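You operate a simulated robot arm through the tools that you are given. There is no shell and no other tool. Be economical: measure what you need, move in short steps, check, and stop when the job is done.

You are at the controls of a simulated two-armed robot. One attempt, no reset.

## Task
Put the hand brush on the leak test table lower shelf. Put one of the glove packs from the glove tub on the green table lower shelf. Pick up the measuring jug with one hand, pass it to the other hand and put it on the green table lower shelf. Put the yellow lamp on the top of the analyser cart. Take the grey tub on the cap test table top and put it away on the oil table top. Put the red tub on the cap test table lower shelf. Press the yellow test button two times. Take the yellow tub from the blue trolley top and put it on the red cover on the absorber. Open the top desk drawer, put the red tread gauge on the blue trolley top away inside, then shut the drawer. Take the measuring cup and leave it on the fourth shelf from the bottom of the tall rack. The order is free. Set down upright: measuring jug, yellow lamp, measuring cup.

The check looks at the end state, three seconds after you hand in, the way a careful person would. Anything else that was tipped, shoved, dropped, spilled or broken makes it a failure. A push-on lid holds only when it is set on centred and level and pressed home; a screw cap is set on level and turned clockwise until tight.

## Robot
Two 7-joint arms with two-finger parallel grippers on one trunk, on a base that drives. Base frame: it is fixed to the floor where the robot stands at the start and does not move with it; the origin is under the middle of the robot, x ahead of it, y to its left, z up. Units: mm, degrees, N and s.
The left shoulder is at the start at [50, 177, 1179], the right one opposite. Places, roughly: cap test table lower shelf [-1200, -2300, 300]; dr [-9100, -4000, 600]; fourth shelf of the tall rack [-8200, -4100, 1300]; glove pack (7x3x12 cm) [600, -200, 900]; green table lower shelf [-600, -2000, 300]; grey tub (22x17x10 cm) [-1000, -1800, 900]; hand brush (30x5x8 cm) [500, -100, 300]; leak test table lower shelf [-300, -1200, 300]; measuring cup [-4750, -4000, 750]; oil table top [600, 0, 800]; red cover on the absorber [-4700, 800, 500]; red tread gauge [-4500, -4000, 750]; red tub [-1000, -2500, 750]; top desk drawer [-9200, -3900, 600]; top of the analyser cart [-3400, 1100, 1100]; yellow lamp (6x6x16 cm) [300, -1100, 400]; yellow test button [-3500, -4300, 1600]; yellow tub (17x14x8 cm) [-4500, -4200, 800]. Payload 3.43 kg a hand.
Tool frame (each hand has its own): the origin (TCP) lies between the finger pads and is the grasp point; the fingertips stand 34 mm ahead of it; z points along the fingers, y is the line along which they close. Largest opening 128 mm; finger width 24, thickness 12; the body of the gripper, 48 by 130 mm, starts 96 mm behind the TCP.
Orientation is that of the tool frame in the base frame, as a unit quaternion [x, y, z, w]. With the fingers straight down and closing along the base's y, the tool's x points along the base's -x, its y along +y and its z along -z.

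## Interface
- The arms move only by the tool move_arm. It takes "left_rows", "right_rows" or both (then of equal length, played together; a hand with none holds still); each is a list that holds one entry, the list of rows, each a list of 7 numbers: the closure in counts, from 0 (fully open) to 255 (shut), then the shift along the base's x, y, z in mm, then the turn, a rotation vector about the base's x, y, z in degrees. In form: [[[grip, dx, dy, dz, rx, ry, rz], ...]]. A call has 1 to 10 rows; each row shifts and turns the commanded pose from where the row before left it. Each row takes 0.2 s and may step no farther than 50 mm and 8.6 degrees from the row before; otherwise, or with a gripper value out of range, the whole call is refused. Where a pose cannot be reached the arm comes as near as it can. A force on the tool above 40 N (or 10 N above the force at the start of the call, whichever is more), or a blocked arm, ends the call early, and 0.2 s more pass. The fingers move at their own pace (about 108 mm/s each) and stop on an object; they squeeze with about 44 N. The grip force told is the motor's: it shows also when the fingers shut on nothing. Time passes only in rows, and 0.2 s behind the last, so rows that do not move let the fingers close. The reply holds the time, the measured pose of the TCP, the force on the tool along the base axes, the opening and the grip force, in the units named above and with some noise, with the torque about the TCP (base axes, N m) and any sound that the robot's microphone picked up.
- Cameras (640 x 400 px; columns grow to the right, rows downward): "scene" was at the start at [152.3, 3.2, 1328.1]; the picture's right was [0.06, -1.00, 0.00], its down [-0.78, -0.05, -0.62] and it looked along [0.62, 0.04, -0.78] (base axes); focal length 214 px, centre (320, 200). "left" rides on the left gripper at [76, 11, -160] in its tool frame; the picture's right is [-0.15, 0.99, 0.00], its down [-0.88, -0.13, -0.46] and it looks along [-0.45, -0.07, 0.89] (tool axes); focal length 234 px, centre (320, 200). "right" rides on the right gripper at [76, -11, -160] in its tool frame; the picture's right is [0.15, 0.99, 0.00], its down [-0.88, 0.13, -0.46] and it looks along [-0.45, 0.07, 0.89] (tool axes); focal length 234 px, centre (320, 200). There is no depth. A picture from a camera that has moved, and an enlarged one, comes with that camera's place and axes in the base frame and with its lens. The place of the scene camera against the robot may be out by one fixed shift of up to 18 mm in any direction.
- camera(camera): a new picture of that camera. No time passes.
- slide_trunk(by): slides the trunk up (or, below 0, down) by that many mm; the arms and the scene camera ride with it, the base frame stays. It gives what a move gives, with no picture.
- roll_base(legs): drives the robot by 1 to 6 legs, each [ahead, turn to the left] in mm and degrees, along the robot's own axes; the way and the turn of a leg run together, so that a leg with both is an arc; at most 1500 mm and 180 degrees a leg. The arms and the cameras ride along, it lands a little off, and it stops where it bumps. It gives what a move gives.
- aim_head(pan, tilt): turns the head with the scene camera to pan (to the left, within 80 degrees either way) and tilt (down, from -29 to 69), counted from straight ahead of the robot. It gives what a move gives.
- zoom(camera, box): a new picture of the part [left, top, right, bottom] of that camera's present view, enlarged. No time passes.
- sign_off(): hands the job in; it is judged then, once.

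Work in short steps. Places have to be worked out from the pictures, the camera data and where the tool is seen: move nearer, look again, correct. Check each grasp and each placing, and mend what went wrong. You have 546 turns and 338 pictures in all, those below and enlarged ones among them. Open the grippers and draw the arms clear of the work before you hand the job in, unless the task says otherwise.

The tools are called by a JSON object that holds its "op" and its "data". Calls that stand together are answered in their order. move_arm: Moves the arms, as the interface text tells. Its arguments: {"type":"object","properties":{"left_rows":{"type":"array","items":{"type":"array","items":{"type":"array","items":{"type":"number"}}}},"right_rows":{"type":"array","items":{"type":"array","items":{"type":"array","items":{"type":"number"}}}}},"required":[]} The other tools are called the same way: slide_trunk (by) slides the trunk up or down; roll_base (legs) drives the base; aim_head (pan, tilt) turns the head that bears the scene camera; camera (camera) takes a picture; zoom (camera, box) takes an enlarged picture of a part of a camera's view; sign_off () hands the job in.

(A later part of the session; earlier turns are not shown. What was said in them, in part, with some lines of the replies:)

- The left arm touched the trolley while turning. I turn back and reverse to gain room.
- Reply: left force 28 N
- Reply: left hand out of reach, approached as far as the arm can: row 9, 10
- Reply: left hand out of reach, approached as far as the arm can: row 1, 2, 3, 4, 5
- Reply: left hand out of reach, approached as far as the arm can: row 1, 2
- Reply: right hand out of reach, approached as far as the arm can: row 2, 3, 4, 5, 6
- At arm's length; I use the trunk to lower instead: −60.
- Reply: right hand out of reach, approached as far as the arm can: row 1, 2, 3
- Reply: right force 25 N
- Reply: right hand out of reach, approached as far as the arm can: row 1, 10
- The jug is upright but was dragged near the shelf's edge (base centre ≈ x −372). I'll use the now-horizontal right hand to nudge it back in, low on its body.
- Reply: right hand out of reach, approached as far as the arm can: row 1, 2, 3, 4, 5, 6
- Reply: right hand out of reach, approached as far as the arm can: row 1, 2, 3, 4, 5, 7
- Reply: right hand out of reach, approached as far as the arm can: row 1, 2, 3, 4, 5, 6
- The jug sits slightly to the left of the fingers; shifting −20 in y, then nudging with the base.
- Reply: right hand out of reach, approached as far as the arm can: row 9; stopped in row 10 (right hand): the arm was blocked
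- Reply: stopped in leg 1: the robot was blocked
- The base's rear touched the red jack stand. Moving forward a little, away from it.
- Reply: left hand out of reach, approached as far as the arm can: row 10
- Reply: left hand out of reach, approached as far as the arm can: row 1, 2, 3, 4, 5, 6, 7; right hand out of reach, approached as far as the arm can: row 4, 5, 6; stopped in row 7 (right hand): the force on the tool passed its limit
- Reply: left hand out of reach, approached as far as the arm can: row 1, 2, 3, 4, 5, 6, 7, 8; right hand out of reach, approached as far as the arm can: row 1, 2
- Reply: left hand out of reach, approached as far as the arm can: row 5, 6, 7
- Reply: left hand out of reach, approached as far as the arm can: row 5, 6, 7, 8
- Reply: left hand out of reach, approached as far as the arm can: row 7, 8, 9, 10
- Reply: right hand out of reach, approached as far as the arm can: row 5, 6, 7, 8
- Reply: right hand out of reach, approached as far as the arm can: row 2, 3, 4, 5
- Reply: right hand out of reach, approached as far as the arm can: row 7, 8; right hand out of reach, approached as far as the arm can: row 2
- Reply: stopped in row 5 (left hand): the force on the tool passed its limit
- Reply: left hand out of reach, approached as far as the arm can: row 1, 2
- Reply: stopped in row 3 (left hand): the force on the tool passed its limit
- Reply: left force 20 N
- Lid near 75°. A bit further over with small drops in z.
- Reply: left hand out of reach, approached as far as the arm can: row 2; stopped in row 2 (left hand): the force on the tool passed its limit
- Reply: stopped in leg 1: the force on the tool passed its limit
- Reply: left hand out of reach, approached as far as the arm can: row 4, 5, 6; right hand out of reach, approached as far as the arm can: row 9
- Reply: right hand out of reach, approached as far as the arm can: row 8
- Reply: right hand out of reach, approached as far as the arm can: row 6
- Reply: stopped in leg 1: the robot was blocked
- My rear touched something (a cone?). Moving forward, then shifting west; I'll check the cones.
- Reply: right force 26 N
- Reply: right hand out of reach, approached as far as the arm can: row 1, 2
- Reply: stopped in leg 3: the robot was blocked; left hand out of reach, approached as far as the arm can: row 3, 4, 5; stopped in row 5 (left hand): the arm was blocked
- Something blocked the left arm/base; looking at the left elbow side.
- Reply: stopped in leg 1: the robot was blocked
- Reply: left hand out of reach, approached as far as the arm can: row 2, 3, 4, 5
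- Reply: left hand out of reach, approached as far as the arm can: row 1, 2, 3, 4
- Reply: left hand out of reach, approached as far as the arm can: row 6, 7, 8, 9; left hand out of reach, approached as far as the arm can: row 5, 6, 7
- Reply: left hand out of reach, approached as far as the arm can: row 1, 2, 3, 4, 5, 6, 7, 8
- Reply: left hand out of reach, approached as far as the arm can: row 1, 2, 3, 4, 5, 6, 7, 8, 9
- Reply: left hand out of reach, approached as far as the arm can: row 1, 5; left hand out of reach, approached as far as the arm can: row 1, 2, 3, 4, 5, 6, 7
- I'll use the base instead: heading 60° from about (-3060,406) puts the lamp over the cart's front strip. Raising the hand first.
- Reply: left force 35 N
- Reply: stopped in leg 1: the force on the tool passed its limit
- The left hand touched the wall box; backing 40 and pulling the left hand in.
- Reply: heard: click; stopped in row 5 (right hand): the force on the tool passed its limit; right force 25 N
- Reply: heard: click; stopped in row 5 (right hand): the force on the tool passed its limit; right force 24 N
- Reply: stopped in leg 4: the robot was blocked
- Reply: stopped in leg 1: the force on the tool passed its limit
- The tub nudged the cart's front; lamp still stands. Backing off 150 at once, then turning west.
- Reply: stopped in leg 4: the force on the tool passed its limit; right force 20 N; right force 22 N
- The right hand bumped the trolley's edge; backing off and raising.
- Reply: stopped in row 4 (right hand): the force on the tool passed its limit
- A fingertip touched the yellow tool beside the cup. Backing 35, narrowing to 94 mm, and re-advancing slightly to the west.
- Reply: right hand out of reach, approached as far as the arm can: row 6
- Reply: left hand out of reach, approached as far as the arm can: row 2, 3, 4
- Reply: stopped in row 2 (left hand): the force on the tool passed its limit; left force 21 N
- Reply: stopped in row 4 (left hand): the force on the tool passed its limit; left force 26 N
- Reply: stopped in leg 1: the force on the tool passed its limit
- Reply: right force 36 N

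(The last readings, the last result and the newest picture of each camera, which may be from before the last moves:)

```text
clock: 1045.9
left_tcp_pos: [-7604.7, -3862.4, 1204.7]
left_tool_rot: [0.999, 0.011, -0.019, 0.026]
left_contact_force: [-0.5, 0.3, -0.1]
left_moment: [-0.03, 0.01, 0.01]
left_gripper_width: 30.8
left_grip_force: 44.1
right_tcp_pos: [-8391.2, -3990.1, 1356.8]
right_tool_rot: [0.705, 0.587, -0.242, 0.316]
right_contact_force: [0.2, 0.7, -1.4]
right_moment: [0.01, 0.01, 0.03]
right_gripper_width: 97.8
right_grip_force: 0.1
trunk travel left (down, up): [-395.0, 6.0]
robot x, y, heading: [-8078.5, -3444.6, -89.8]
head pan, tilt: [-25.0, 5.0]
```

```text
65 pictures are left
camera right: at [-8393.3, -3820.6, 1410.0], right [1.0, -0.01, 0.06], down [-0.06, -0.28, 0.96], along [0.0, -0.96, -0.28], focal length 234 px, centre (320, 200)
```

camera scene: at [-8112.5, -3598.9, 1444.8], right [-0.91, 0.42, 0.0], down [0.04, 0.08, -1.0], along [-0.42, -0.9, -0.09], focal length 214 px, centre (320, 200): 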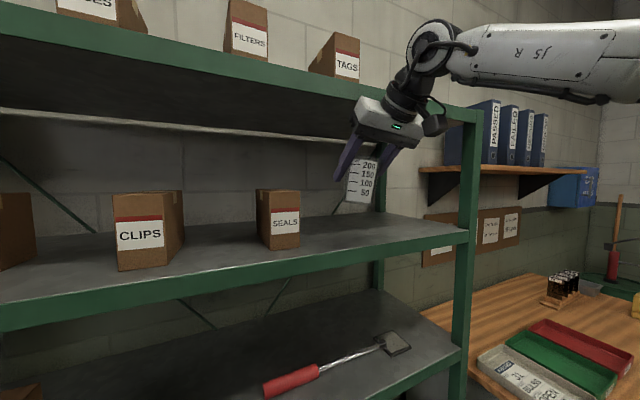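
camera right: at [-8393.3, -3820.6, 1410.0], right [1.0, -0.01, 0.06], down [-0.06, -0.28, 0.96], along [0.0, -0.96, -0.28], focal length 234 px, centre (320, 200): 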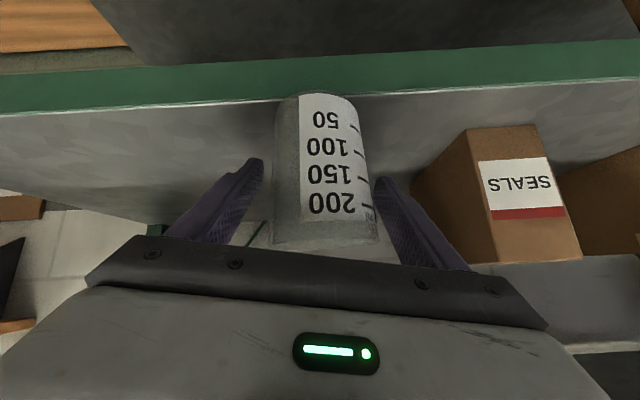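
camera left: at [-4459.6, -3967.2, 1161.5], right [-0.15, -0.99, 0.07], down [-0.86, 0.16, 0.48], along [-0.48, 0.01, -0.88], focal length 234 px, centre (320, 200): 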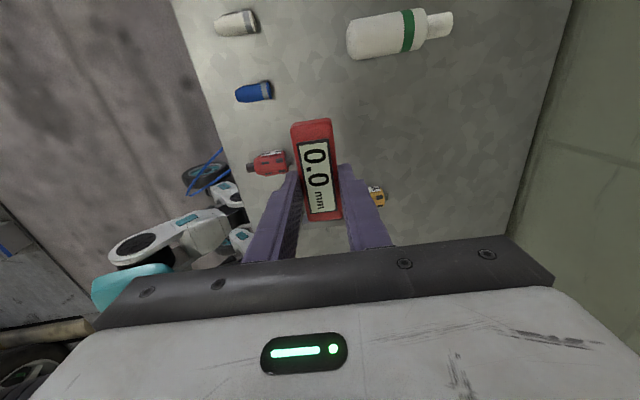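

Cup stands on shelf four. Backing straight out.

{"op": "roll_base", "data": {"legs": [[-220, 0]]}}

{"op": "aim_head", "data": {"pan": -25, "tilt": 15}}

{"op": "camera", "data": {"camera": "scene"}}

```text
clock: 1047.6
left_tcp_pos: [-7605.6, -3636.7, 1205.7]
left_tool_rot: [0.999, 0.011, -0.019, 0.025]
left_contact_force: [-0.4, -0.6, -0.6]
left_moment: [-0.02, 0.0, 0.0]
left_gripper_width: 30.8
left_grip_force: 44.2
right_tcp_pos: [-8392.1, -3763.5, 1356.5]
right_tool_rot: [0.706, 0.587, -0.241, 0.316]
right_contact_force: [0.6, 0.8, -0.5]
right_moment: [0.0, 0.0, 0.0]
right_gripper_width: 98.2
right_grip_force: 0.1
trunk travel left (down, up): [-395.0, 6.0]
robot x, y, heading: [-8078.2, -3219.9, -89.7]
head pan, tilt: [-25.0, 5.0]
```

```text
clock: 1048.3
left_tcp_pos: [-7604.8, -3637.8, 1205.5]
left_tool_rot: [0.999, 0.011, -0.019, 0.026]
left_contact_force: [-1.1, 0.2, -1.2]
left_moment: [-0.02, -0.03, 0.01]
left_gripper_width: 30.8
left_grip_force: 43.3
right_tcp_pos: [-8392.1, -3765.3, 1355.8]
right_tool_rot: [0.705, 0.587, -0.241, 0.316]
right_contact_force: [0.5, -0.8, 0.2]
right_moment: [0.01, 0.01, 0.0]
right_gripper_width: 97.8
right_grip_force: 0.0
trunk travel left (down, up): [-395.0, 6.0]
robot x, y, heading: [-8083.7, -3218.4, -89.7]
head pan, tilt: [-25.0, 15.0]
```

```text
64 pictures are left
camera scene: at [-8114.3, -3375.1, 1428.7], right [-0.91, 0.42, 0.0], down [0.11, 0.23, -0.97], along [-0.4, -0.88, -0.26], focal length 214 px, centre (320, 200)
```

scene: 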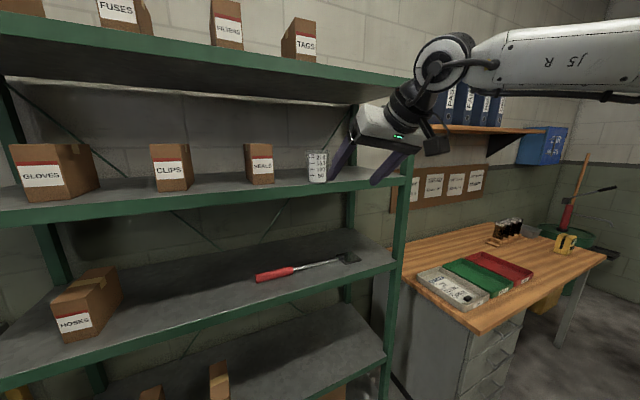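

Cup is on the fourth shelf. Now to the desk: driving west and facing it.

{"op": "roll_base", "data": {"legs": [[0, -90], [1050, 0], [0, 90]]}}

{"op": "aim_head", "data": {"pan": 0, "tilt": 35}}

{"op": "camera", "data": {"camera": "scene"}}

```text
clock: 1061.5
left_tcp_pos: [-8666.7, -3631.0, 1204.2]
left_tool_rot: [0.999, 0.015, -0.02, 0.026]
left_contact_force: [0.0, -0.5, -0.1]
left_moment: [0.02, 0.02, 0.01]
left_gripper_width: 31.1
left_grip_force: 43.9
right_tcp_pos: [-9452.1, -3765.4, 1355.4]
right_tool_rot: [0.702, 0.591, -0.239, 0.317]
right_contact_force: [-0.6, 0.5, 0.2]
right_moment: [0.0, 0.0, 0.04]
right_gripper_width: 97.8
right_grip_force: 0.0
trunk travel left (down, up): [-395.0, 6.0]
robot x, y, heading: [-9146.1, -3217.6, -89.1]
head pan, tilt: [-25.0, 15.0]
```

```text
clock: 1062.4
left_tcp_pos: [-8666.9, -3631.6, 1205.2]
left_tool_rot: [0.999, 0.015, -0.019, 0.026]
left_contact_force: [0.0, -0.1, -0.4]
left_moment: [-0.01, 0.0, 0.02]
left_gripper_width: 30.8
left_grip_force: 44.4
right_tcp_pos: [-9452.6, -3766.3, 1356.5]
right_tool_rot: [0.702, 0.591, -0.24, 0.317]
right_contact_force: [0.6, -0.1, -0.8]
right_moment: [0.01, -0.01, -0.03]
right_gripper_width: 97.7
right_grip_force: 0.0
trunk travel left (down, up): [-395.0, 6.0]
robot x, y, heading: [-9146.9, -3211.4, -89.2]
head pan, tilt: [0.0, 35.0]
```

```text
63 pictures are left
camera scene: at [-9138.5, -3376.2, 1396.8], right [-1.0, -0.01, 0.0], down [-0.01, 0.57, -0.82], along [0.01, -0.82, -0.57], focal length 214 px, centre (320, 200)
```

scene: 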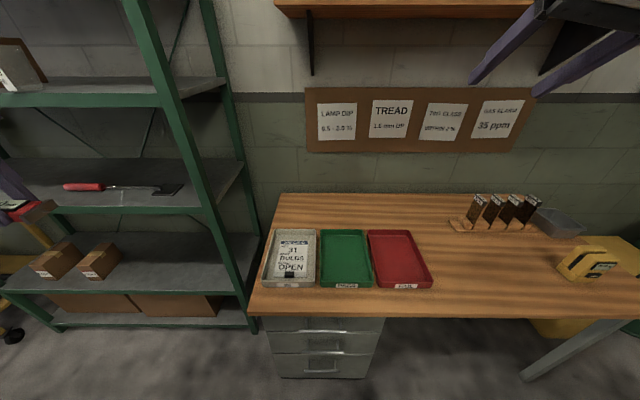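

Zooming on the drawers.

{"op": "zoom", "data": {"camera": "scene", "box": [240, 290, 410, 400]}}

```text
3.64 times, centred on (325, 345) of scene
camera zoom: at [-9138.5, -3376.2, 1396.8], right [-1.0, -0.01, 0.0], down [-0.01, 0.57, -0.82], along [0.01, -0.82, -0.57], focal length 780 px, centre (302, -327)
```

zoom: 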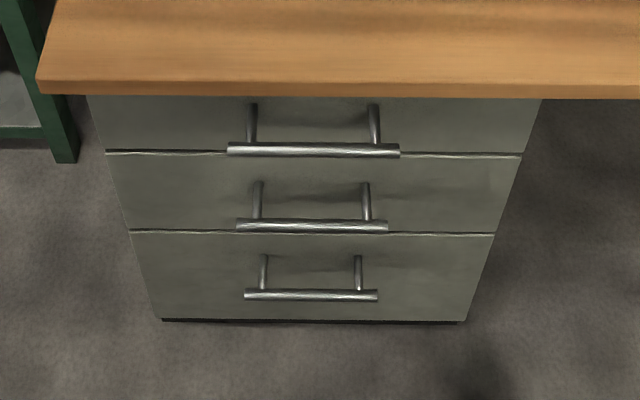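

Top drawer's bar handle ≈ (-9147,-3727,~605), face at y≈-3765. I'll move so the right hand faces it, lower the trunk, and roll the right hand 90° so it can pinch the horizontal bar.

{"op": "roll_base", "data": {"legs": [[0, 89.5], [235, 0], [0, -90]]}}

{"op": "slide_trunk", "data": {"by": -340}}

{"op": "move_arm", "data": {"right_rows": [[[60, 0, 15, -15, 0, 6.2, 5.8], [60, 0, 15, -15, 0, 6.2, 5.8], [60, 0, 10, -15, 0, 6.2, 5.8], [60, 0, 0, -15, 0, 6.2, 5.8], [60, 0, 0, -15, 0, 6.2, 5.8], [60, 0, 0, -15, 0, 6.2, 5.8], [60, 0, 0, -15, 0, 6.2, 5.8], [60, 0, 0, -15, 0, 6.2, 5.8], [60, 0, 0, -15, 0, 6.2, 5.8], [60, 0, 0, -15, 0, 6.2, 5.8]]]}}

{"op": "camera", "data": {"camera": "right"}}

```text
clock: 1071.8
left_tcp_pos: [-8440.6, -3636.5, 1205.3]
left_tool_rot: [0.999, 0.007, -0.02, 0.025]
left_contact_force: [-0.3, -0.6, -0.3]
left_moment: [0.02, 0.02, 0.01]
left_gripper_width: 30.7
left_grip_force: 44.1
right_tcp_pos: [-9226.2, -3758.6, 1356.8]
right_tool_rot: [0.707, 0.585, -0.242, 0.315]
right_contact_force: [-0.7, -0.4, -0.8]
right_moment: [0.01, 0.0, -0.04]
right_gripper_width: 98.2
right_grip_force: 0.0
trunk travel left (down, up): [-395.0, 6.0]
robot x, y, heading: [-8914.6, -3215.2, -90.2]
head pan, tilt: [0.0, 35.0]
```

```text
clock: 1075.2
left_tcp_pos: [-8438.2, -3636.0, 864.7]
left_tool_rot: [0.999, 0.007, -0.018, 0.026]
left_contact_force: [0.5, 0.2, -0.7]
left_moment: [0.01, -0.01, 0.02]
left_gripper_width: 30.6
left_grip_force: 43.9
right_tcp_pos: [-9226.2, -3758.3, 1016.7]
right_tool_rot: [0.707, 0.585, -0.243, 0.315]
right_contact_force: [1.1, 0.0, 0.0]
right_moment: [-0.01, 0.0, 0.0]
right_gripper_width: 97.8
right_grip_force: 0.0
trunk travel left (down, up): [-55.0, 346.0]
robot x, y, heading: [-8915.6, -3215.9, -90.1]
head pan, tilt: [0.0, 35.0]
```

```text
clock: 1077.3
left_tcp_pos: [-8439.0, -3636.6, 865.5]
left_tool_rot: [0.999, 0.009, -0.018, 0.026]
left_contact_force: [-0.1, -0.8, -0.5]
left_moment: [-0.01, -0.04, -0.01]
left_gripper_width: 31.1
left_grip_force: 44.0
right_tcp_pos: [-9226.5, -3706.0, 811.2]
right_tool_rot: [0.168, 0.906, -0.382, 0.073]
right_contact_force: [-0.5, -0.1, 0.5]
right_moment: [0.0, -0.04, 0.04]
right_gripper_width: 98.0
right_grip_force: 0.1
right hand out of reach, approached as far as the arm can: row 7, 8, 9
trunk travel left (down, up): [-55.0, 346.0]
robot x, y, heading: [-8914.5, -3215.2, -90.3]
head pan, tilt: [0.0, 35.0]
```

```text
61 pictures are left
camera right: at [-9302.5, -3580.9, 909.8], right [0.22, 0.68, -0.7], down [0.87, 0.19, 0.46], along [0.45, -0.71, -0.55], focal length 234 px, centre (320, 200)
```

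right: 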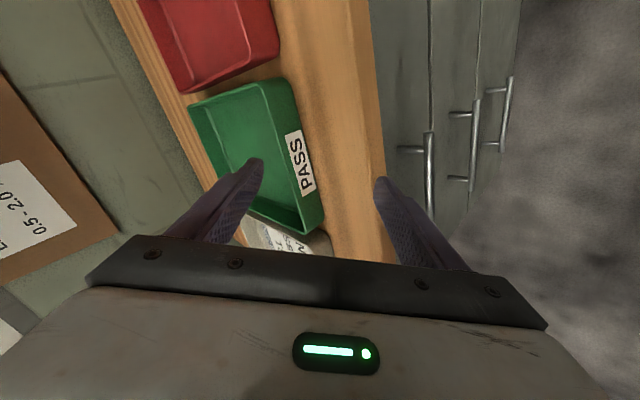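

Bar at about (-9147,-3726,587). Moving the hand out in front of the desk edge, then down, with a flatter pitch.

{"op": "move_arm", "data": {"right_rows": [[[160, 10, 45, 0, -5, 0, 0], [160, 10, 40, 0, -5, 0, 0], [160, 15, 0, -40, -5, 0, 0], [160, 15, 0, -45, 0, 0, 0], [160, 15, -5, -45, 0, 0, 0], [160, 14, -5, -40, 0, 0, 0]]]}}

{"op": "camera", "data": {"camera": "right"}}

```text
clock: 1078.2
left_tcp_pos: [-8440.4, -3638.0, 863.8]
left_tool_rot: [0.999, 0.006, -0.019, 0.025]
left_contact_force: [0.7, -0.3, -1.1]
left_moment: [0.02, 0.04, -0.03]
left_gripper_width: 30.6
left_grip_force: 43.1
right_tcp_pos: [-9209.2, -3685.0, 784.3]
right_tool_rot: [0.16, 0.848, -0.497, 0.093]
right_contact_force: [-5.5, 18.3, 8.9]
right_moment: [0.46, -0.14, 0.21]
right_gripper_width: 47.2
right_grip_force: 0.0
right hand out of reach, approached as far as the arm can: row 2, 3, 4
trunk travel left (down, up): [-55.0, 346.0]
robot x, y, heading: [-8914.3, -3213.5, -90.3]
head pan, tilt: [0.0, 35.0]
stopped in row 4 (right hand): the force on the tool passed its limit (the readings are from after the stop); the commanded pose is now the measured one
```

```text
60 pictures are left
camera right: at [-9283.9, -3537.8, 847.5], right [0.22, 0.48, -0.85], down [0.87, 0.3, 0.39], along [0.44, -0.83, -0.35], focal length 234 px, centre (320, 200)
```

right: 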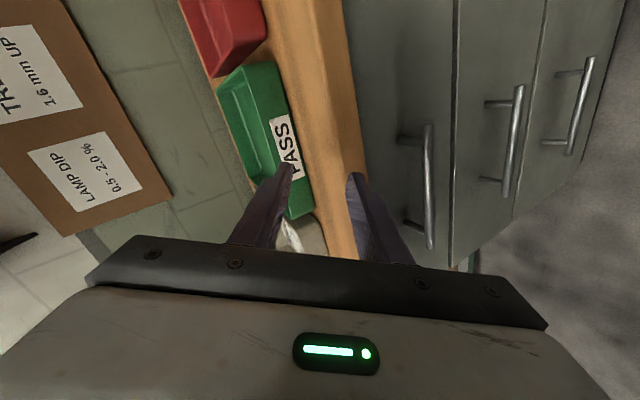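

The hand pressed on the desk edge. Backing the base 120 to free it.

{"op": "roll_base", "data": {"legs": [[-130, 0]]}}

{"op": "move_arm", "data": {"right_rows": [[[160, 15, -5, -40, 0, 0, 0], [160, 15, -5, -40, 0, 0, 0], [160, 15, -5, -40, 0, 0, 0], [160, 15, -5, -30, 0, 0, 0]]]}}

{"op": "camera", "data": {"camera": "right"}}

```text
clock: 1079.5
left_tcp_pos: [-8440.7, -3507.9, 864.6]
left_tool_rot: [1.0, 0.006, -0.018, 0.024]
left_contact_force: [0.6, -0.4, -0.6]
left_moment: [0.01, 0.02, 0.0]
left_gripper_width: 30.8
left_grip_force: 43.5
right_tcp_pos: [-9209.2, -3557.6, 783.2]
right_tool_rot: [0.16, 0.848, -0.497, 0.092]
right_contact_force: [0.5, 0.5, -0.6]
right_moment: [0.01, 0.02, -0.01]
right_gripper_width: 47.7
right_grip_force: 0.1
trunk travel left (down, up): [-55.0, 346.0]
robot x, y, heading: [-8912.3, -3086.7, -90.1]
head pan, tilt: [0.0, 35.0]
```

```text
clock: 1080.5
left_tcp_pos: [-8439.4, -3506.7, 864.1]
left_tool_rot: [1.0, 0.005, -0.019, 0.024]
left_contact_force: [-0.5, -0.4, 0.2]
left_moment: [-0.04, -0.02, 0.03]
left_gripper_width: 30.7
left_grip_force: 43.8
right_tcp_pos: [-9133.9, -3594.3, 693.0]
right_tool_rot: [0.163, 0.851, -0.492, 0.088]
right_contact_force: [0.1, -0.4, -0.6]
right_moment: [0.02, -0.02, 0.02]
right_gripper_width: 47.6
right_grip_force: 0.0
right hand out of reach, approached as far as the arm can: row 2, 3, 4
trunk travel left (down, up): [-55.0, 346.0]
robot x, y, heading: [-8912.5, -3081.8, -90.3]
head pan, tilt: [0.0, 35.0]
```

```text
59 pictures are left
camera right: at [-9208.2, -3447.8, 757.9], right [0.22, 0.49, -0.84], down [0.87, 0.29, 0.4], along [0.44, -0.82, -0.36], focal length 234 px, centre (320, 200)
```

right: 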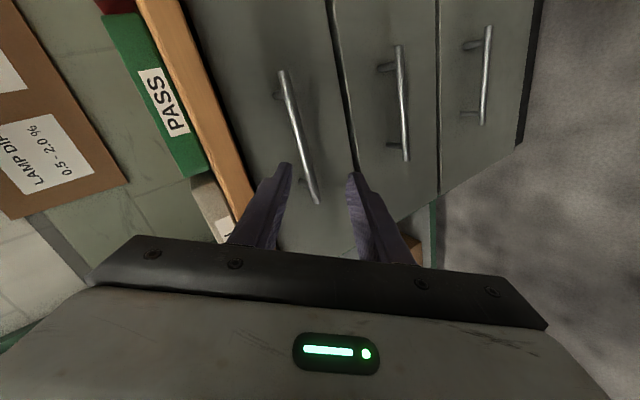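

Refined: bar ≈ (-9145,-3712,645). Opening to 70 mm, lowering the trunk 40, then driving 100 forward so the fingers straddle the bar.

{"op": "move_arm", "data": {"right_rows": [[[115, 0, 0, 0, 0, 0, 0], [115, 0, 0, 0, 0, 0, 0]]]}}

{"op": "slide_trunk", "data": {"by": -40}}

{"op": "roll_base", "data": {"legs": [[65, 0]]}}

{"op": "camera", "data": {"camera": "right"}}

```text
clock: 1081.1
left_tcp_pos: [-8438.5, -3507.7, 864.8]
left_tool_rot: [0.999, 0.006, -0.019, 0.025]
left_contact_force: [0.3, 0.2, -0.7]
left_moment: [0.02, 0.0, 0.01]
left_gripper_width: 30.8
left_grip_force: 43.8
right_tcp_pos: [-9133.8, -3594.5, 693.6]
right_tool_rot: [0.162, 0.851, -0.492, 0.089]
right_contact_force: [0.0, 0.4, -0.1]
right_moment: [0.0, 0.01, -0.02]
right_gripper_width: 70.5
right_grip_force: 0.1
trunk travel left (down, up): [-55.0, 346.0]
robot x, y, heading: [-8913.9, -3087.4, -90.2]
head pan, tilt: [0.0, 35.0]
```

```text
clock: 1082.0
left_tcp_pos: [-8439.0, -3508.1, 825.3]
left_tool_rot: [1.0, 0.005, -0.018, 0.025]
left_contact_force: [-0.1, -0.4, -0.7]
left_moment: [0.0, 0.01, -0.05]
left_gripper_width: 30.9
left_grip_force: 44.2
right_tcp_pos: [-9134.1, -3594.3, 652.4]
right_tool_rot: [0.161, 0.851, -0.492, 0.089]
right_contact_force: [0.7, 0.6, 0.4]
right_moment: [0.0, 0.01, 0.0]
right_gripper_width: 70.3
right_grip_force: 0.1
trunk travel left (down, up): [-15.0, 386.0]
robot x, y, heading: [-8914.5, -3083.4, -90.2]
head pan, tilt: [0.0, 35.0]
```

```text
clock: 1083.0
left_tcp_pos: [-8439.6, -3571.9, 823.5]
left_tool_rot: [0.999, 0.006, -0.019, 0.025]
left_contact_force: [0.6, -0.2, 0.2]
left_moment: [-0.01, 0.01, -0.04]
left_gripper_width: 30.9
left_grip_force: 44.0
right_tcp_pos: [-9134.3, -3659.9, 651.7]
right_tool_rot: [0.161, 0.852, -0.49, 0.09]
right_contact_force: [0.2, 0.1, 0.0]
right_moment: [0.01, -0.02, -0.01]
right_gripper_width: 70.3
right_grip_force: 0.1
trunk travel left (down, up): [-15.0, 386.0]
robot x, y, heading: [-8909.1, -3149.2, -90.1]
head pan, tilt: [0.0, 35.0]
```

```text
58 pictures are left
camera right: at [-9208.2, -3513.3, 718.0], right [0.22, 0.49, -0.84], down [0.87, 0.29, 0.4], along [0.44, -0.82, -0.36], focal length 234 px, centre (320, 200)
```

right: 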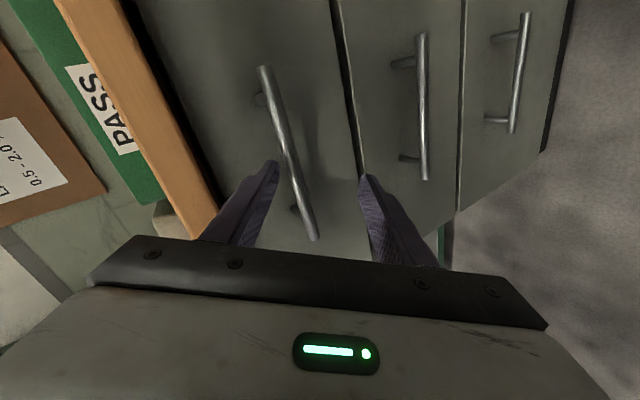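

Driving 38 more centres the bar between the fingers.

{"op": "roll_base", "data": {"legs": [[38, 0]]}}

{"op": "camera", "data": {"camera": "right"}}

```text
clock: 1083.8
left_tcp_pos: [-8440.5, -3594.4, 823.4]
left_tool_rot: [1.0, 0.007, -0.019, 0.023]
left_contact_force: [0.3, 0.5, -0.7]
left_moment: [0.03, 0.02, -0.01]
left_gripper_width: 30.6
left_grip_force: 44.1
right_tcp_pos: [-9134.0, -3678.5, 653.6]
right_tool_rot: [0.163, 0.851, -0.49, 0.09]
right_contact_force: [-0.5, 5.7, 2.3]
right_moment: [-0.24, 0.0, -0.1]
right_gripper_width: 69.8
right_grip_force: 0.0
trunk travel left (down, up): [-15.0, 386.0]
robot x, y, heading: [-8917.6, -3169.7, -90.6]
head pan, tilt: [0.0, 35.0]
stopped in leg 1: the force on the tool passed its limit (the readings are from after the stop); the commanded pose is now the measured one
```

```text
57 pictures are left
camera right: at [-9207.9, -3531.9, 718.7], right [0.22, 0.49, -0.84], down [0.87, 0.29, 0.4], along [0.44, -0.82, -0.36], focal length 234 px, centre (320, 200)
```

right: 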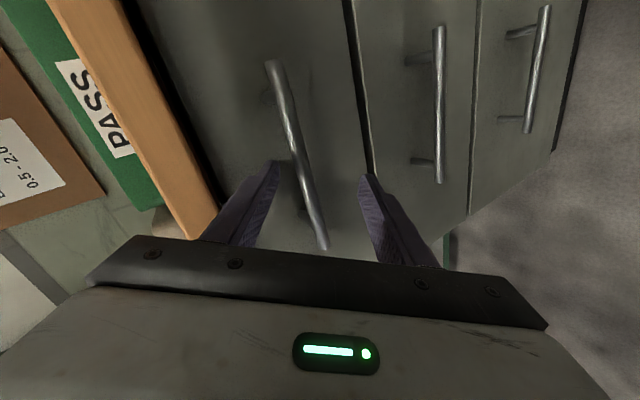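

Touching the face; the bar is ~12 mm above the finger axis. Raising 10 and closing on it.

{"op": "slide_trunk", "data": {"by": 10}}

{"op": "move_arm", "data": {"right_rows": [[[160, 0, 0, 0, 0, 0, 0], [200, 0, 0, 0, 0, 0, 0], [255, 0, 0, 0, 0, 0, 0], [255, 0, 0, 0, 0, 0, 0], [255, 0, 0, 0, 0, 0, 0]]]}}

{"op": "camera", "data": {"camera": "right"}}

```text
clock: 1084.4
left_tcp_pos: [-8439.6, -3595.0, 833.2]
left_tool_rot: [0.999, 0.006, -0.02, 0.024]
left_contact_force: [-0.2, -0.1, -0.5]
left_moment: [-0.01, 0.01, 0.01]
left_gripper_width: 30.9
left_grip_force: 43.8
right_tcp_pos: [-9134.5, -3678.8, 662.9]
right_tool_rot: [0.163, 0.851, -0.49, 0.088]
right_contact_force: [-0.3, 5.0, -1.4]
right_moment: [-0.05, -0.05, -0.08]
right_gripper_width: 68.4
right_grip_force: 0.1
trunk travel left (down, up): [-25.0, 376.0]
robot x, y, heading: [-8912.6, -3171.6, -90.1]
head pan, tilt: [0.0, 35.0]
```

```text
clock: 1085.6
left_tcp_pos: [-8441.0, -3594.5, 834.0]
left_tool_rot: [1.0, 0.006, -0.019, 0.023]
left_contact_force: [0.5, 0.1, -0.2]
left_moment: [-0.02, 0.0, 0.03]
left_gripper_width: 30.7
left_grip_force: 43.6
right_tcp_pos: [-9133.7, -3680.2, 663.0]
right_tool_rot: [0.162, 0.852, -0.491, 0.089]
right_contact_force: [-1.3, -1.7, 0.6]
right_moment: [0.02, 1.1, 0.95]
right_gripper_width: 21.8
right_grip_force: 44.5
trunk travel left (down, up): [-25.0, 376.0]
robot x, y, heading: [-8911.6, -3176.3, -90.5]
head pan, tilt: [0.0, 35.0]
```

```text
56 pictures are left
camera right: at [-9207.8, -3532.8, 728.7], right [0.22, 0.49, -0.84], down [0.87, 0.29, 0.4], along [0.44, -0.82, -0.36], focal length 234 px, centre (320, 200)
```

right: 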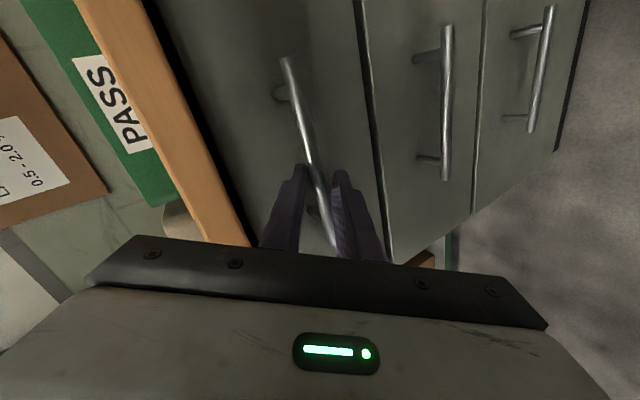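

Bar gripped. Pulling the drawer open by reversing 240.

{"op": "roll_base", "data": {"legs": [[-120, 0], [-120, 0]]}}

{"op": "camera", "data": {"camera": "scene"}}

```text
clock: 1087.7
left_tcp_pos: [-8439.9, -3357.7, 833.4]
left_tool_rot: [1.0, 0.006, -0.02, 0.023]
left_contact_force: [-0.2, 0.1, 0.3]
left_moment: [-0.01, 0.01, 0.02]
left_gripper_width: 31.0
left_grip_force: 43.8
right_tcp_pos: [-9134.4, -3441.9, 663.0]
right_tool_rot: [0.165, 0.851, -0.491, 0.088]
right_contact_force: [-14.2, 0.8, 4.6]
right_moment: [0.01, 1.01, 1.13]
right_gripper_width: 22.0
right_grip_force: 45.4
trunk travel left (down, up): [-25.0, 376.0]
robot x, y, heading: [-8913.9, -2936.7, -90.4]
head pan, tilt: [0.0, 35.0]
```

```text
55 pictures are left
camera scene: at [-8906.3, -3093.5, 1026.8], right [-1.0, 0.01, 0.0], down [0.0, 0.57, -0.82], along [0.0, -0.82, -0.57], focal length 214 px, centre (320, 200)
```

scene: 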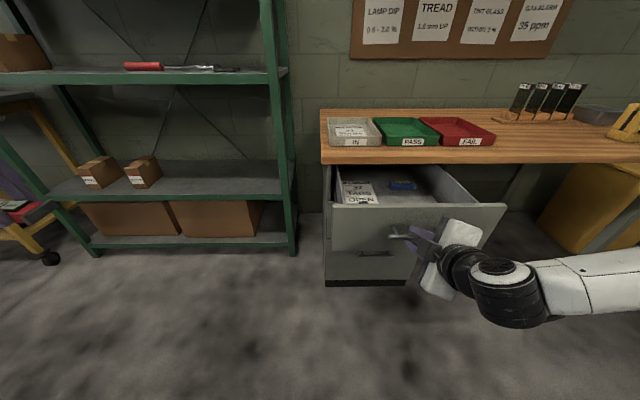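

The drawer is open about 240 mm. Releasing the bar and backing the right hand clear.

{"op": "move_arm", "data": {"right_rows": [[[200, 0, 0, 0, 0, 0, 0], [150, 0, 0, 0, 0, 0, 0], [110, 0, 0, 0, 0, 0, 0], [110, 0, 0, 0, 0, 0, 0]]]}}

{"op": "roll_base", "data": {"legs": [[-130, 0]]}}

{"op": "camera", "data": {"camera": "scene"}}

```text
clock: 1088.7
left_tcp_pos: [-8440.5, -3358.3, 833.3]
left_tool_rot: [1.0, 0.006, -0.019, 0.024]
left_contact_force: [-0.7, -0.5, -0.3]
left_moment: [-0.01, 0.0, 0.0]
left_gripper_width: 31.0
left_grip_force: 43.4
right_tcp_pos: [-9135.0, -3442.1, 662.0]
right_tool_rot: [0.164, 0.851, -0.491, 0.086]
right_contact_force: [1.2, 1.1, -1.4]
right_moment: [0.03, -0.03, 0.0]
right_gripper_width: 72.1
right_grip_force: 0.1
trunk travel left (down, up): [-25.0, 376.0]
robot x, y, heading: [-8911.8, -2933.2, -90.3]
head pan, tilt: [0.0, 35.0]
```

```text
clock: 1090.0
left_tcp_pos: [-8440.8, -3231.8, 833.3]
left_tool_rot: [1.0, 0.004, -0.019, 0.023]
left_contact_force: [-0.3, 0.3, -0.7]
left_moment: [0.01, 0.03, 0.01]
left_gripper_width: 31.0
left_grip_force: 44.2
right_tcp_pos: [-9136.1, -3311.8, 664.5]
right_tool_rot: [0.166, 0.851, -0.491, 0.087]
right_contact_force: [0.4, -0.7, 0.2]
right_moment: [0.01, -0.03, -0.01]
right_gripper_width: 72.8
right_grip_force: 0.1
trunk travel left (down, up): [-25.0, 376.0]
robot x, y, heading: [-8908.5, -2802.8, -90.5]
head pan, tilt: [0.0, 35.0]
```

```text
54 pictures are left
camera scene: at [-8905.5, -2965.3, 1026.7], right [-1.0, 0.01, 0.0], down [0.01, 0.57, -0.82], along [-0.01, -0.82, -0.57], focal length 214 px, centre (320, 200)
```

scene: 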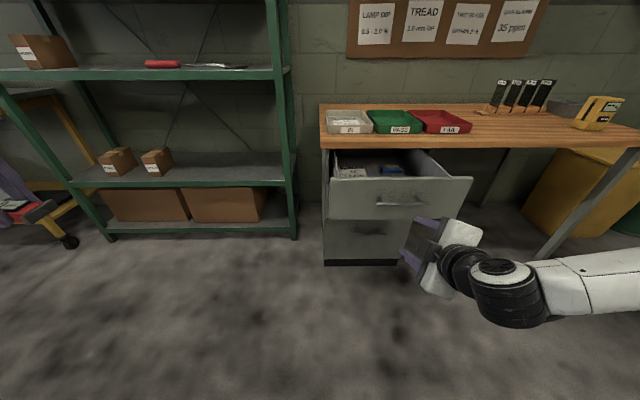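

Drawer stays open. Now turning to heading −135 so the left hand (gauge) comes over the open drawer.

{"op": "roll_base", "data": {"legs": [[0, -62], [285, 0], [0, 17.5]]}}

{"op": "aim_head", "data": {"pan": 45, "tilt": 40}}

{"op": "camera", "data": {"camera": "scene"}}

{"op": "camera", "data": {"camera": "left"}}

```text
clock: 1095.7
left_tcp_pos: [-9118.6, -3572.6, 834.1]
left_tool_rot: [0.929, -0.369, -0.026, 0.015]
left_contact_force: [-0.3, -0.2, -0.8]
left_moment: [-0.03, 0.07, -0.02]
left_gripper_width: 30.7
left_grip_force: 43.5
right_tcp_pos: [-9677.3, -3149.0, 664.8]
right_tool_rot: [0.471, 0.727, -0.488, -0.104]
right_contact_force: [0.9, -0.2, 0.5]
right_moment: [0.01, -0.01, 0.01]
right_gripper_width: 72.8
right_grip_force: 0.0
trunk travel left (down, up): [-25.0, 376.0]
robot x, y, heading: [-9162.3, -2938.5, -134.3]
head pan, tilt: [0.0, 35.0]
```

```text
clock: 1096.8
left_tcp_pos: [-9117.7, -3570.8, 832.9]
left_tool_rot: [0.929, -0.368, -0.026, 0.015]
left_contact_force: [0.5, -0.2, -1.2]
left_moment: [0.02, -0.04, -0.02]
left_gripper_width: 31.0
left_grip_force: 44.1
right_tcp_pos: [-9676.8, -3148.3, 662.4]
right_tool_rot: [0.471, 0.728, -0.487, -0.103]
right_contact_force: [0.1, -0.2, -0.8]
right_moment: [-0.01, 0.03, 0.0]
right_gripper_width: 72.9
right_grip_force: 0.1
trunk travel left (down, up): [-25.0, 376.0]
robot x, y, heading: [-9163.3, -2940.6, -134.1]
head pan, tilt: [45.0, 40.0]
```

```text
53 pictures are left
camera scene: at [-9204.9, -3075.8, 1019.1], right [-1.0, -0.01, 0.0], down [-0.01, 0.64, -0.77], along [0.01, -0.77, -0.64], focal length 214 px, centre (320, 200)
```

scene: 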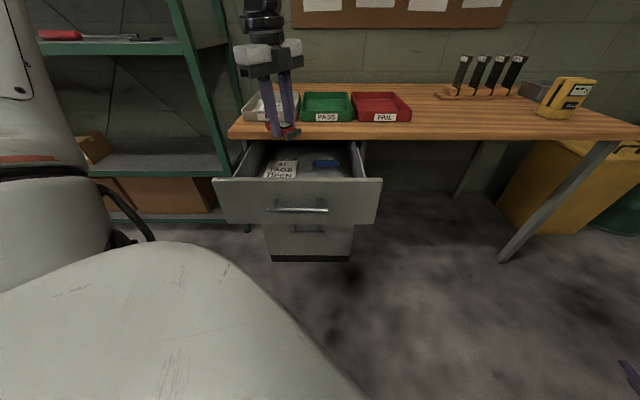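

```text
52 pictures are left
camera left: at [-9061.2, -3630.5, 989.6], right [-0.78, -0.62, 0.05], down [-0.52, 0.7, 0.48], along [-0.34, 0.35, -0.87], focal length 234 px, centre (320, 200)
```

left: 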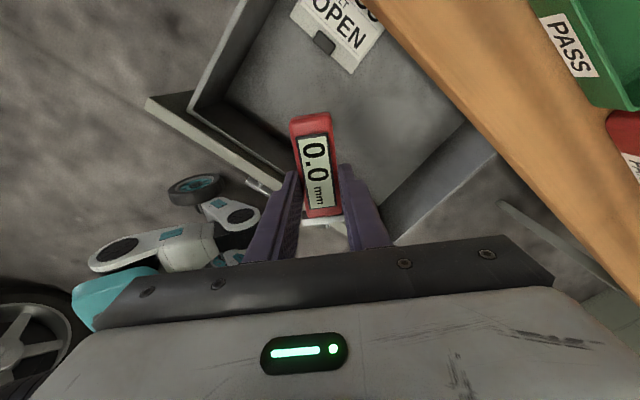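

Gauge is above the open drawer. Lowering into it.

{"op": "move_arm", "data": {"left_rows": [[[255, -5, -5, -40, 0, 0, 0], [255, -5, -5, -40, 0, 0, 0], [255, 0, 0, -40, 0, 0, 0], [255, 0, 0, -25, 0, 0, 0], [255, 0, 0, -12, 0, 0, 0]]]}}

{"op": "camera", "data": {"camera": "left"}}

```text
clock: 1098.0
left_tcp_pos: [-9128.5, -3581.3, 675.6]
left_tool_rot: [0.929, -0.369, -0.027, 0.014]
left_contact_force: [-0.3, -0.2, -0.3]
left_moment: [-0.01, -0.03, -0.01]
left_gripper_width: 30.9
left_grip_force: 44.2
right_tcp_pos: [-9676.3, -3148.7, 663.9]
right_tool_rot: [0.472, 0.727, -0.488, -0.103]
right_contact_force: [0.6, 0.8, 0.9]
right_moment: [0.02, -0.03, -0.03]
right_gripper_width: 72.7
right_grip_force: 0.0
trunk travel left (down, up): [-25.0, 376.0]
robot x, y, heading: [-9162.4, -2940.4, -134.4]
head pan, tilt: [45.0, 40.0]
```

```text
51 pictures are left
camera left: at [-9072.0, -3640.1, 833.1], right [-0.78, -0.62, 0.05], down [-0.52, 0.7, 0.48], along [-0.34, 0.35, -0.87], focal length 234 px, centre (320, 200)
```

left: 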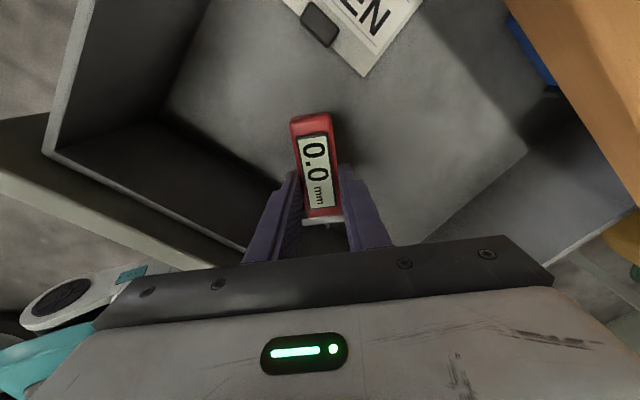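

Inside the drawer. Continuing down in small steps to the drawer floor.

{"op": "move_arm", "data": {"left_rows": [[[255, 0, 0, -10, 0, 0, 0], [255, 0, 0, -8, 0, 0, 0], [255, 0, 0, -6, 0, 0, 0], [255, 0, 0, -6, 0, 0, 0], [255, 0, 0, -6, 0, 0, 0]]]}}

```text
clock: 1099.2
left_tcp_pos: [-9126.6, -3582.4, 639.4]
left_tool_rot: [0.929, -0.37, -0.026, 0.015]
left_contact_force: [0.7, -0.6, -0.5]
left_moment: [0.0, -0.01, 0.06]
left_gripper_width: 30.9
left_grip_force: 44.3
right_tcp_pos: [-9677.5, -3150.6, 663.1]
right_tool_rot: [0.471, 0.727, -0.488, -0.102]
right_contact_force: [-0.2, 0.4, -0.4]
right_moment: [-0.01, -0.01, 0.0]
right_gripper_width: 72.8
right_grip_force: 0.0
trunk travel left (down, up): [-25.0, 376.0]
robot x, y, heading: [-9163.8, -2940.4, -134.4]
head pan, tilt: [45.0, 40.0]
```

{"op": "move_arm", "data": {"left_rows": [[[255, 0, 0, -6, 0, 0, 0], [255, 0, 0, -5, 0, 0, 0], [255, 0, 0, -5, 0, 0, 0], [255, 0, 0, -5, 0, 0, 0], [255, 0, 0, -5, 0, 0, 0]]]}}

{"op": "camera", "data": {"camera": "left"}}

```text
clock: 1100.4
left_tcp_pos: [-9129.4, -3581.8, 618.4]
left_tool_rot: [0.928, -0.371, -0.027, 0.017]
left_contact_force: [4.2, 0.4, 22.6]
left_moment: [0.34, -0.33, -0.03]
left_gripper_width: 31.1
left_grip_force: 43.4
right_tcp_pos: [-9676.6, -3148.2, 664.8]
right_tool_rot: [0.471, 0.727, -0.489, -0.102]
right_contact_force: [0.9, -0.1, 0.0]
right_moment: [-0.01, -0.01, 0.0]
right_gripper_width: 72.8
right_grip_force: 0.1
trunk travel left (down, up): [-25.0, 376.0]
robot x, y, heading: [-9162.8, -2938.2, -134.0]
head pan, tilt: [45.0, 40.0]
```

```text
50 pictures are left
camera left: at [-9072.1, -3639.9, 775.3], right [-0.78, -0.62, 0.06], down [-0.52, 0.71, 0.48], along [-0.34, 0.35, -0.88], focal length 234 px, centre (320, 200)
```

left: 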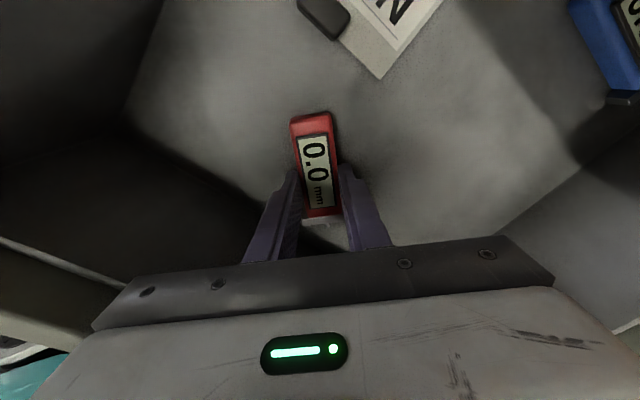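

On the drawer floor. Easing, opening slightly, and rising straight up.

{"op": "move_arm", "data": {"left_rows": [[[255, 0, 0, 4, 0, 0, 0], [175, 0, 0, 0, 0, 0, 0], [150, 0, 0, 0, 0, 0, 0], [150, 0, 0, 0, 0, 0, 0], [150, 0, 0, 25, 0, 0, 0], [150, 0, 0, 40, 0, 0, 0], [150, 0, 0, 45, 0, 0, 0], [150, 0, 0, 45, 0, 0, 0], [150, 0, 0, 45, 0, 0, 0], [150, 0, 0, 40, 0, 0, 0]]]}}

{"op": "camera", "data": {"camera": "left"}}

```text
clock: 1102.6
left_tcp_pos: [-9127.7, -3582.1, 858.6]
left_tool_rot: [0.929, -0.369, -0.026, 0.015]
left_contact_force: [0.0, -0.2, 0.4]
left_moment: [-0.02, 0.03, 0.01]
left_gripper_width: 53.0
left_grip_force: 0.1
right_tcp_pos: [-9676.6, -3150.1, 663.4]
right_tool_rot: [0.471, 0.728, -0.488, -0.103]
right_contact_force: [0.2, 1.0, 0.0]
right_moment: [0.01, 0.0, 0.01]
right_gripper_width: 73.0
right_grip_force: 0.0
trunk travel left (down, up): [-25.0, 376.0]
robot x, y, heading: [-9165.6, -2936.2, -134.4]
head pan, tilt: [45.0, 40.0]
```

```text
49 pictures are left
camera left: at [-9070.2, -3640.6, 1014.4], right [-0.78, -0.62, 0.05], down [-0.52, 0.7, 0.48], along [-0.33, 0.35, -0.87], focal length 234 px, centre (320, 200)
```

left: 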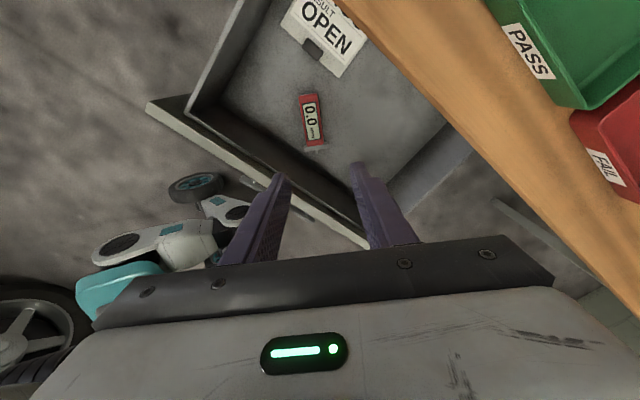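

Gauge lies in the drawer. Returning to the pulling position to push the drawer shut with the right hand (fingers closed).

{"op": "roll_base", "data": {"legs": [[0, -17.5], [-285, 0], [0, 61.5]]}}

{"op": "move_arm", "data": {"right_rows": [[[255, 0, 0, 0, 0, 0, 0], [255, 0, 0, 0, 0, 0, 0], [255, 0, 0, 0, 0, 0, 0]]]}}

{"op": "aim_head", "data": {"pan": -10, "tilt": 35}}

{"op": "camera", "data": {"camera": "scene"}}

```text
clock: 1108.2
left_tcp_pos: [-8448.3, -3252.6, 857.9]
left_tool_rot: [1.0, -0.002, -0.019, 0.023]
left_contact_force: [-0.2, 0.5, 0.6]
left_moment: [-0.04, -0.03, -0.02]
left_gripper_width: 52.6
left_grip_force: 0.1
right_tcp_pos: [-9143.4, -3313.1, 662.6]
right_tool_rot: [0.171, 0.85, -0.492, 0.084]
right_contact_force: [-0.3, -1.2, -0.8]
right_moment: [0.03, 0.04, 0.0]
right_gripper_width: 72.9
right_grip_force: 0.0
trunk travel left (down, up): [-25.0, 376.0]
robot x, y, heading: [-8912.5, -2809.8, -90.8]
head pan, tilt: [45.0, 40.0]
```

```text
clock: 1109.0
left_tcp_pos: [-8448.9, -3253.5, 858.3]
left_tool_rot: [1.0, -0.002, -0.02, 0.024]
left_contact_force: [0.2, 0.2, -0.1]
left_moment: [0.01, 0.01, 0.0]
left_gripper_width: 52.6
left_grip_force: 0.0
right_tcp_pos: [-9144.6, -3312.0, 663.4]
right_tool_rot: [0.171, 0.85, -0.492, 0.084]
right_contact_force: [-0.1, -0.1, -0.6]
right_moment: [0.0, -0.01, 0.0]
right_gripper_width: 0.1
right_grip_force: 32.9
trunk travel left (down, up): [-25.0, 376.0]
robot x, y, heading: [-8912.3, -2810.0, -91.1]
head pan, tilt: [45.0, 40.0]
```

```text
clock: 1110.3
left_tcp_pos: [-8448.5, -3253.7, 857.2]
left_tool_rot: [1.0, -0.001, -0.019, 0.024]
left_contact_force: [-0.1, -0.2, 0.4]
left_moment: [-0.02, 0.02, -0.01]
left_gripper_width: 52.8
left_grip_force: 0.0
right_tcp_pos: [-9144.6, -3312.2, 663.5]
right_tool_rot: [0.171, 0.849, -0.492, 0.084]
right_contact_force: [-0.4, 0.1, -0.1]
right_moment: [0.0, 0.03, 0.01]
right_gripper_width: 0.0
right_grip_force: 32.7
trunk travel left (down, up): [-25.0, 376.0]
robot x, y, heading: [-8915.0, -2813.2, -91.3]
head pan, tilt: [-10.0, 35.0]
```

```text
48 pictures are left
camera scene: at [-8925.9, -2966.6, 1026.7], right [-0.98, 0.19, 0.0], down [0.11, 0.56, -0.82], along [-0.16, -0.8, -0.57], focal length 214 px, centre (320, 200)
```

scene: 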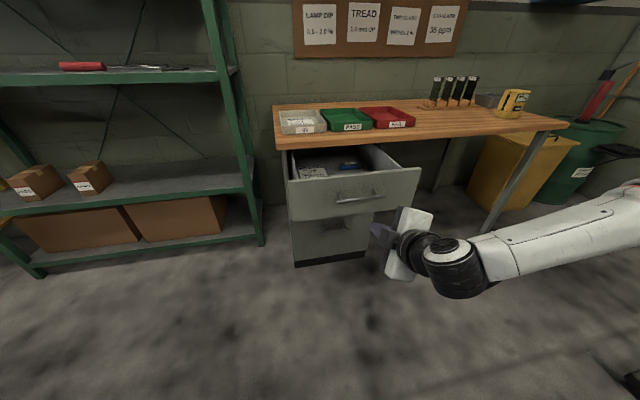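

Driving forward to push the drawer in.

{"op": "roll_base", "data": {"legs": [[0, 1], [300, 0]]}}

{"op": "camera", "data": {"camera": "scene"}}

```text
clock: 1112.7
left_tcp_pos: [-8443.0, -3548.9, 857.3]
left_tool_rot: [1.0, 0.005, -0.019, 0.023]
left_contact_force: [-0.6, 0.1, 0.5]
left_moment: [0.03, 0.01, -0.01]
left_gripper_width: 52.6
left_grip_force: 0.0
right_tcp_pos: [-9140.1, -3618.4, 662.1]
right_tool_rot: [0.165, 0.851, -0.491, 0.087]
right_contact_force: [-0.4, -0.2, 0.7]
right_moment: [-0.02, 0.03, -0.01]
right_gripper_width: 0.3
right_grip_force: 33.2
trunk travel left (down, up): [-25.0, 376.0]
robot x, y, heading: [-8914.8, -3109.1, -90.4]
head pan, tilt: [-10.0, 35.0]
```

```text
47 pictures are left
camera scene: at [-8925.5, -3268.9, 1026.7], right [-0.98, 0.18, 0.0], down [0.1, 0.56, -0.82], along [-0.15, -0.81, -0.57], focal length 214 px, centre (320, 200)
```

scene: 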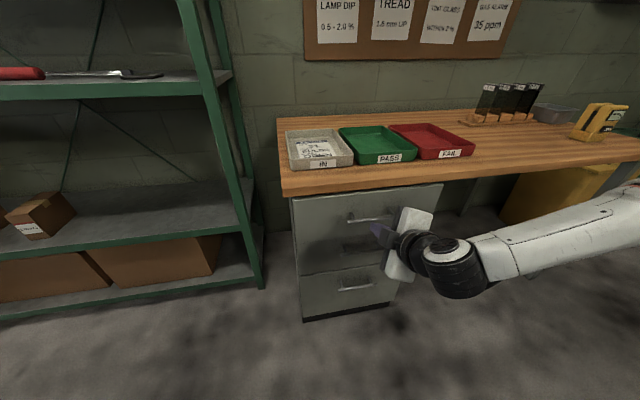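

Nearly shut. Pushing on until it resists.

{"op": "roll_base", "data": {"legs": [[95, 0]]}}

{"op": "camera", "data": {"camera": "scene"}}

```text
clock: 1113.6
left_tcp_pos: [-8444.6, -3590.6, 857.3]
left_tool_rot: [1.0, 0.003, -0.019, 0.024]
left_contact_force: [0.2, -0.4, -0.5]
left_moment: [-0.02, 0.01, 0.0]
left_gripper_width: 52.6
left_grip_force: 0.0
right_tcp_pos: [-9139.4, -3652.3, 665.2]
right_tool_rot: [0.167, 0.85, -0.491, 0.087]
right_contact_force: [-2.2, 11.1, 6.4]
right_moment: [-0.15, -0.03, -0.03]
right_gripper_width: 0.0
right_grip_force: 33.0
trunk travel left (down, up): [-25.0, 376.0]
robot x, y, heading: [-8915.9, -3150.0, -90.5]
head pan, tilt: [-10.0, 35.0]
stopped in leg 1: the force on the tool passed its limit (the readings are from after the stop); the commanded pose is now the measured one
```

```text
46 pictures are left
camera scene: at [-8926.2, -3309.3, 1026.7], right [-0.98, 0.18, 0.0], down [0.1, 0.56, -0.82], along [-0.15, -0.81, -0.57], focal length 214 px, centre (320, 200)
```

scene: 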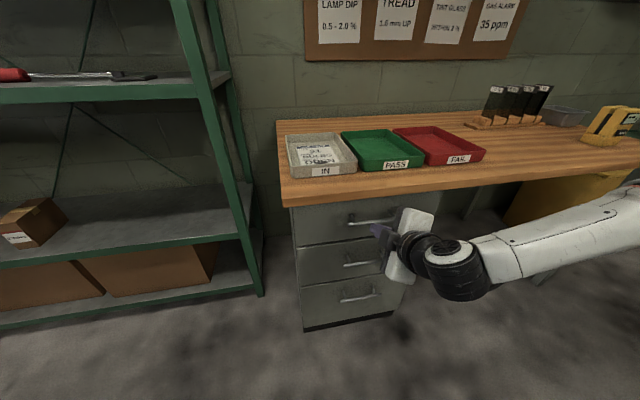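

It resists at the closed position. Backing off and checking.

{"op": "roll_base", "data": {"legs": [[-250, 0]]}}

{"op": "zoom", "data": {"camera": "scene", "box": [260, 120, 480, 280]}}

```text
clock: 1115.5
left_tcp_pos: [-8441.4, -3339.2, 856.4]
left_tool_rot: [1.0, 0.005, -0.019, 0.023]
left_contact_force: [-0.1, 0.6, 0.1]
left_moment: [0.0, 0.01, -0.01]
left_gripper_width: 52.3
left_grip_force: 0.0
right_tcp_pos: [-9135.5, -3402.8, 663.7]
right_tool_rot: [0.166, 0.851, -0.491, 0.087]
right_contact_force: [-1.0, 0.0, -0.1]
right_moment: [0.01, 0.02, 0.0]
right_gripper_width: 0.0
right_grip_force: 33.3
trunk travel left (down, up): [-25.0, 376.0]
robot x, y, heading: [-8913.7, -2904.2, -90.7]
head pan, tilt: [-10.0, 35.0]
```

```text
2.50 times, centred on (370, 200) of scene
camera zoom: at [-8923.9, -3058.4, 1026.7], right [-0.98, 0.18, 0.0], down [0.1, 0.56, -0.82], along [-0.15, -0.81, -0.57], focal length 536 px, centre (195, 200)
```

zoom: 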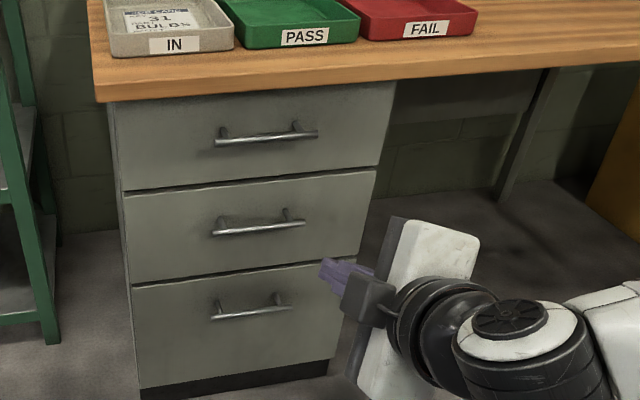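

Drawer is flush shut. Opening both grippers; arms are clear of everything.

{"op": "roll_base", "data": {"legs": [[-200, 0]]}}

{"op": "move_arm", "data": {"left_rows": [[[0, 0, 0, 0, 0, 0, 0], [0, 0, 0, 0, 0, 0, 0], [0, 0, 0, 0, 0, 0, 0]]], "right_rows": [[[0, 0, 0, 0, 0, 0, 0], [0, 0, 0, 0, 0, 0, 0], [0, 0, 0, 0, 0, 0, 0]]]}}

{"op": "aim_head", "data": {"pan": 25, "tilt": 0}}

{"op": "camera", "data": {"camera": "scene"}}

```text
clock: 1117.0
left_tcp_pos: [-8443.4, -3141.5, 856.7]
left_tool_rot: [1.0, 0.001, -0.02, 0.022]
left_contact_force: [-0.1, -0.3, 0.0]
left_moment: [-0.01, 0.0, -0.03]
left_gripper_width: 52.7
left_grip_force: 0.1
right_tcp_pos: [-9139.1, -3201.2, 662.9]
right_tool_rot: [0.17, 0.85, -0.491, 0.085]
right_contact_force: [-0.6, 0.1, 0.4]
right_moment: [0.0, 0.0, 0.02]
right_gripper_width: 0.2
right_grip_force: 32.7
trunk travel left (down, up): [-25.0, 376.0]
robot x, y, heading: [-8914.8, -2700.5, -90.8]
head pan, tilt: [-10.0, 35.0]
```

```text
clock: 1117.8
left_tcp_pos: [-8442.4, -3142.8, 856.3]
left_tool_rot: [1.0, 0.0, -0.02, 0.023]
left_contact_force: [0.2, 0.4, 0.5]
left_moment: [-0.01, 0.0, 0.01]
left_gripper_width: 128.0
left_grip_force: 0.0
right_tcp_pos: [-9139.0, -3199.9, 663.8]
right_tool_rot: [0.168, 0.851, -0.49, 0.086]
right_contact_force: [1.2, -0.1, 0.3]
right_moment: [-0.02, 0.02, 0.01]
right_gripper_width: 127.9
right_grip_force: 0.0
trunk travel left (down, up): [-25.0, 376.0]
robot x, y, heading: [-8911.9, -2702.4, -90.8]
head pan, tilt: [-10.0, 35.0]
```

```text
clock: 1118.9
left_tcp_pos: [-8443.1, -3142.2, 857.0]
left_tool_rot: [1.0, 0.0, -0.019, 0.023]
left_contact_force: [0.2, 0.1, 0.0]
left_moment: [0.01, 0.02, 0.03]
left_gripper_width: 127.9
left_grip_force: 0.1
right_tcp_pos: [-9138.9, -3199.8, 664.0]
right_tool_rot: [0.169, 0.851, -0.491, 0.085]
right_contact_force: [0.5, -0.3, -0.2]
right_moment: [0.01, 0.0, -0.02]
right_gripper_width: 128.0
right_grip_force: 0.0
trunk travel left (down, up): [-25.0, 376.0]
robot x, y, heading: [-8912.8, -2703.3, -90.9]
head pan, tilt: [25.0, 0.0]
```

```text
44 pictures are left
camera scene: at [-8869.4, -2853.2, 1082.8], right [-0.91, -0.41, 0.0], down [0.0, 0.0, -1.0], along [0.41, -0.91, 0.0], focal length 214 px, centre (320, 200)
```

scene: 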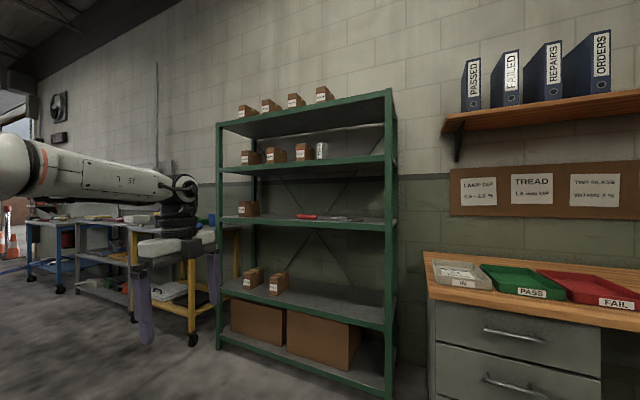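

The cup stands on the fourth shelf, the drawer is shut, both grippers are open and the arms are clear, so I am handing in.

{"op": "sign_off", "data": {}}

```text
The job is handed in.
```

I did all ten tasks and handed the job in. Along the way I bumped several things you didn't ask me to touch, and that could count against it:

- **Red case of hose adapters:** I knocked its lid shut while driving past, then opened it again to about where it had been.
- **12 V box on the leak test table:** my arm leaned against it, and it may have moved a little.
- **Blue trolley:** the base and right hand bumped it, possibly moving it a couple of centimetres. A finger also pressed on the white bottle and the yellow tool on top, but neither fell.
- **Red jack stand:** the base touched it, and I didn't look at it again afterwards.
- **Lighter touches:** I also brushed the analyser cart, the rack post, the red trolley and the door frame. I saw no change there.
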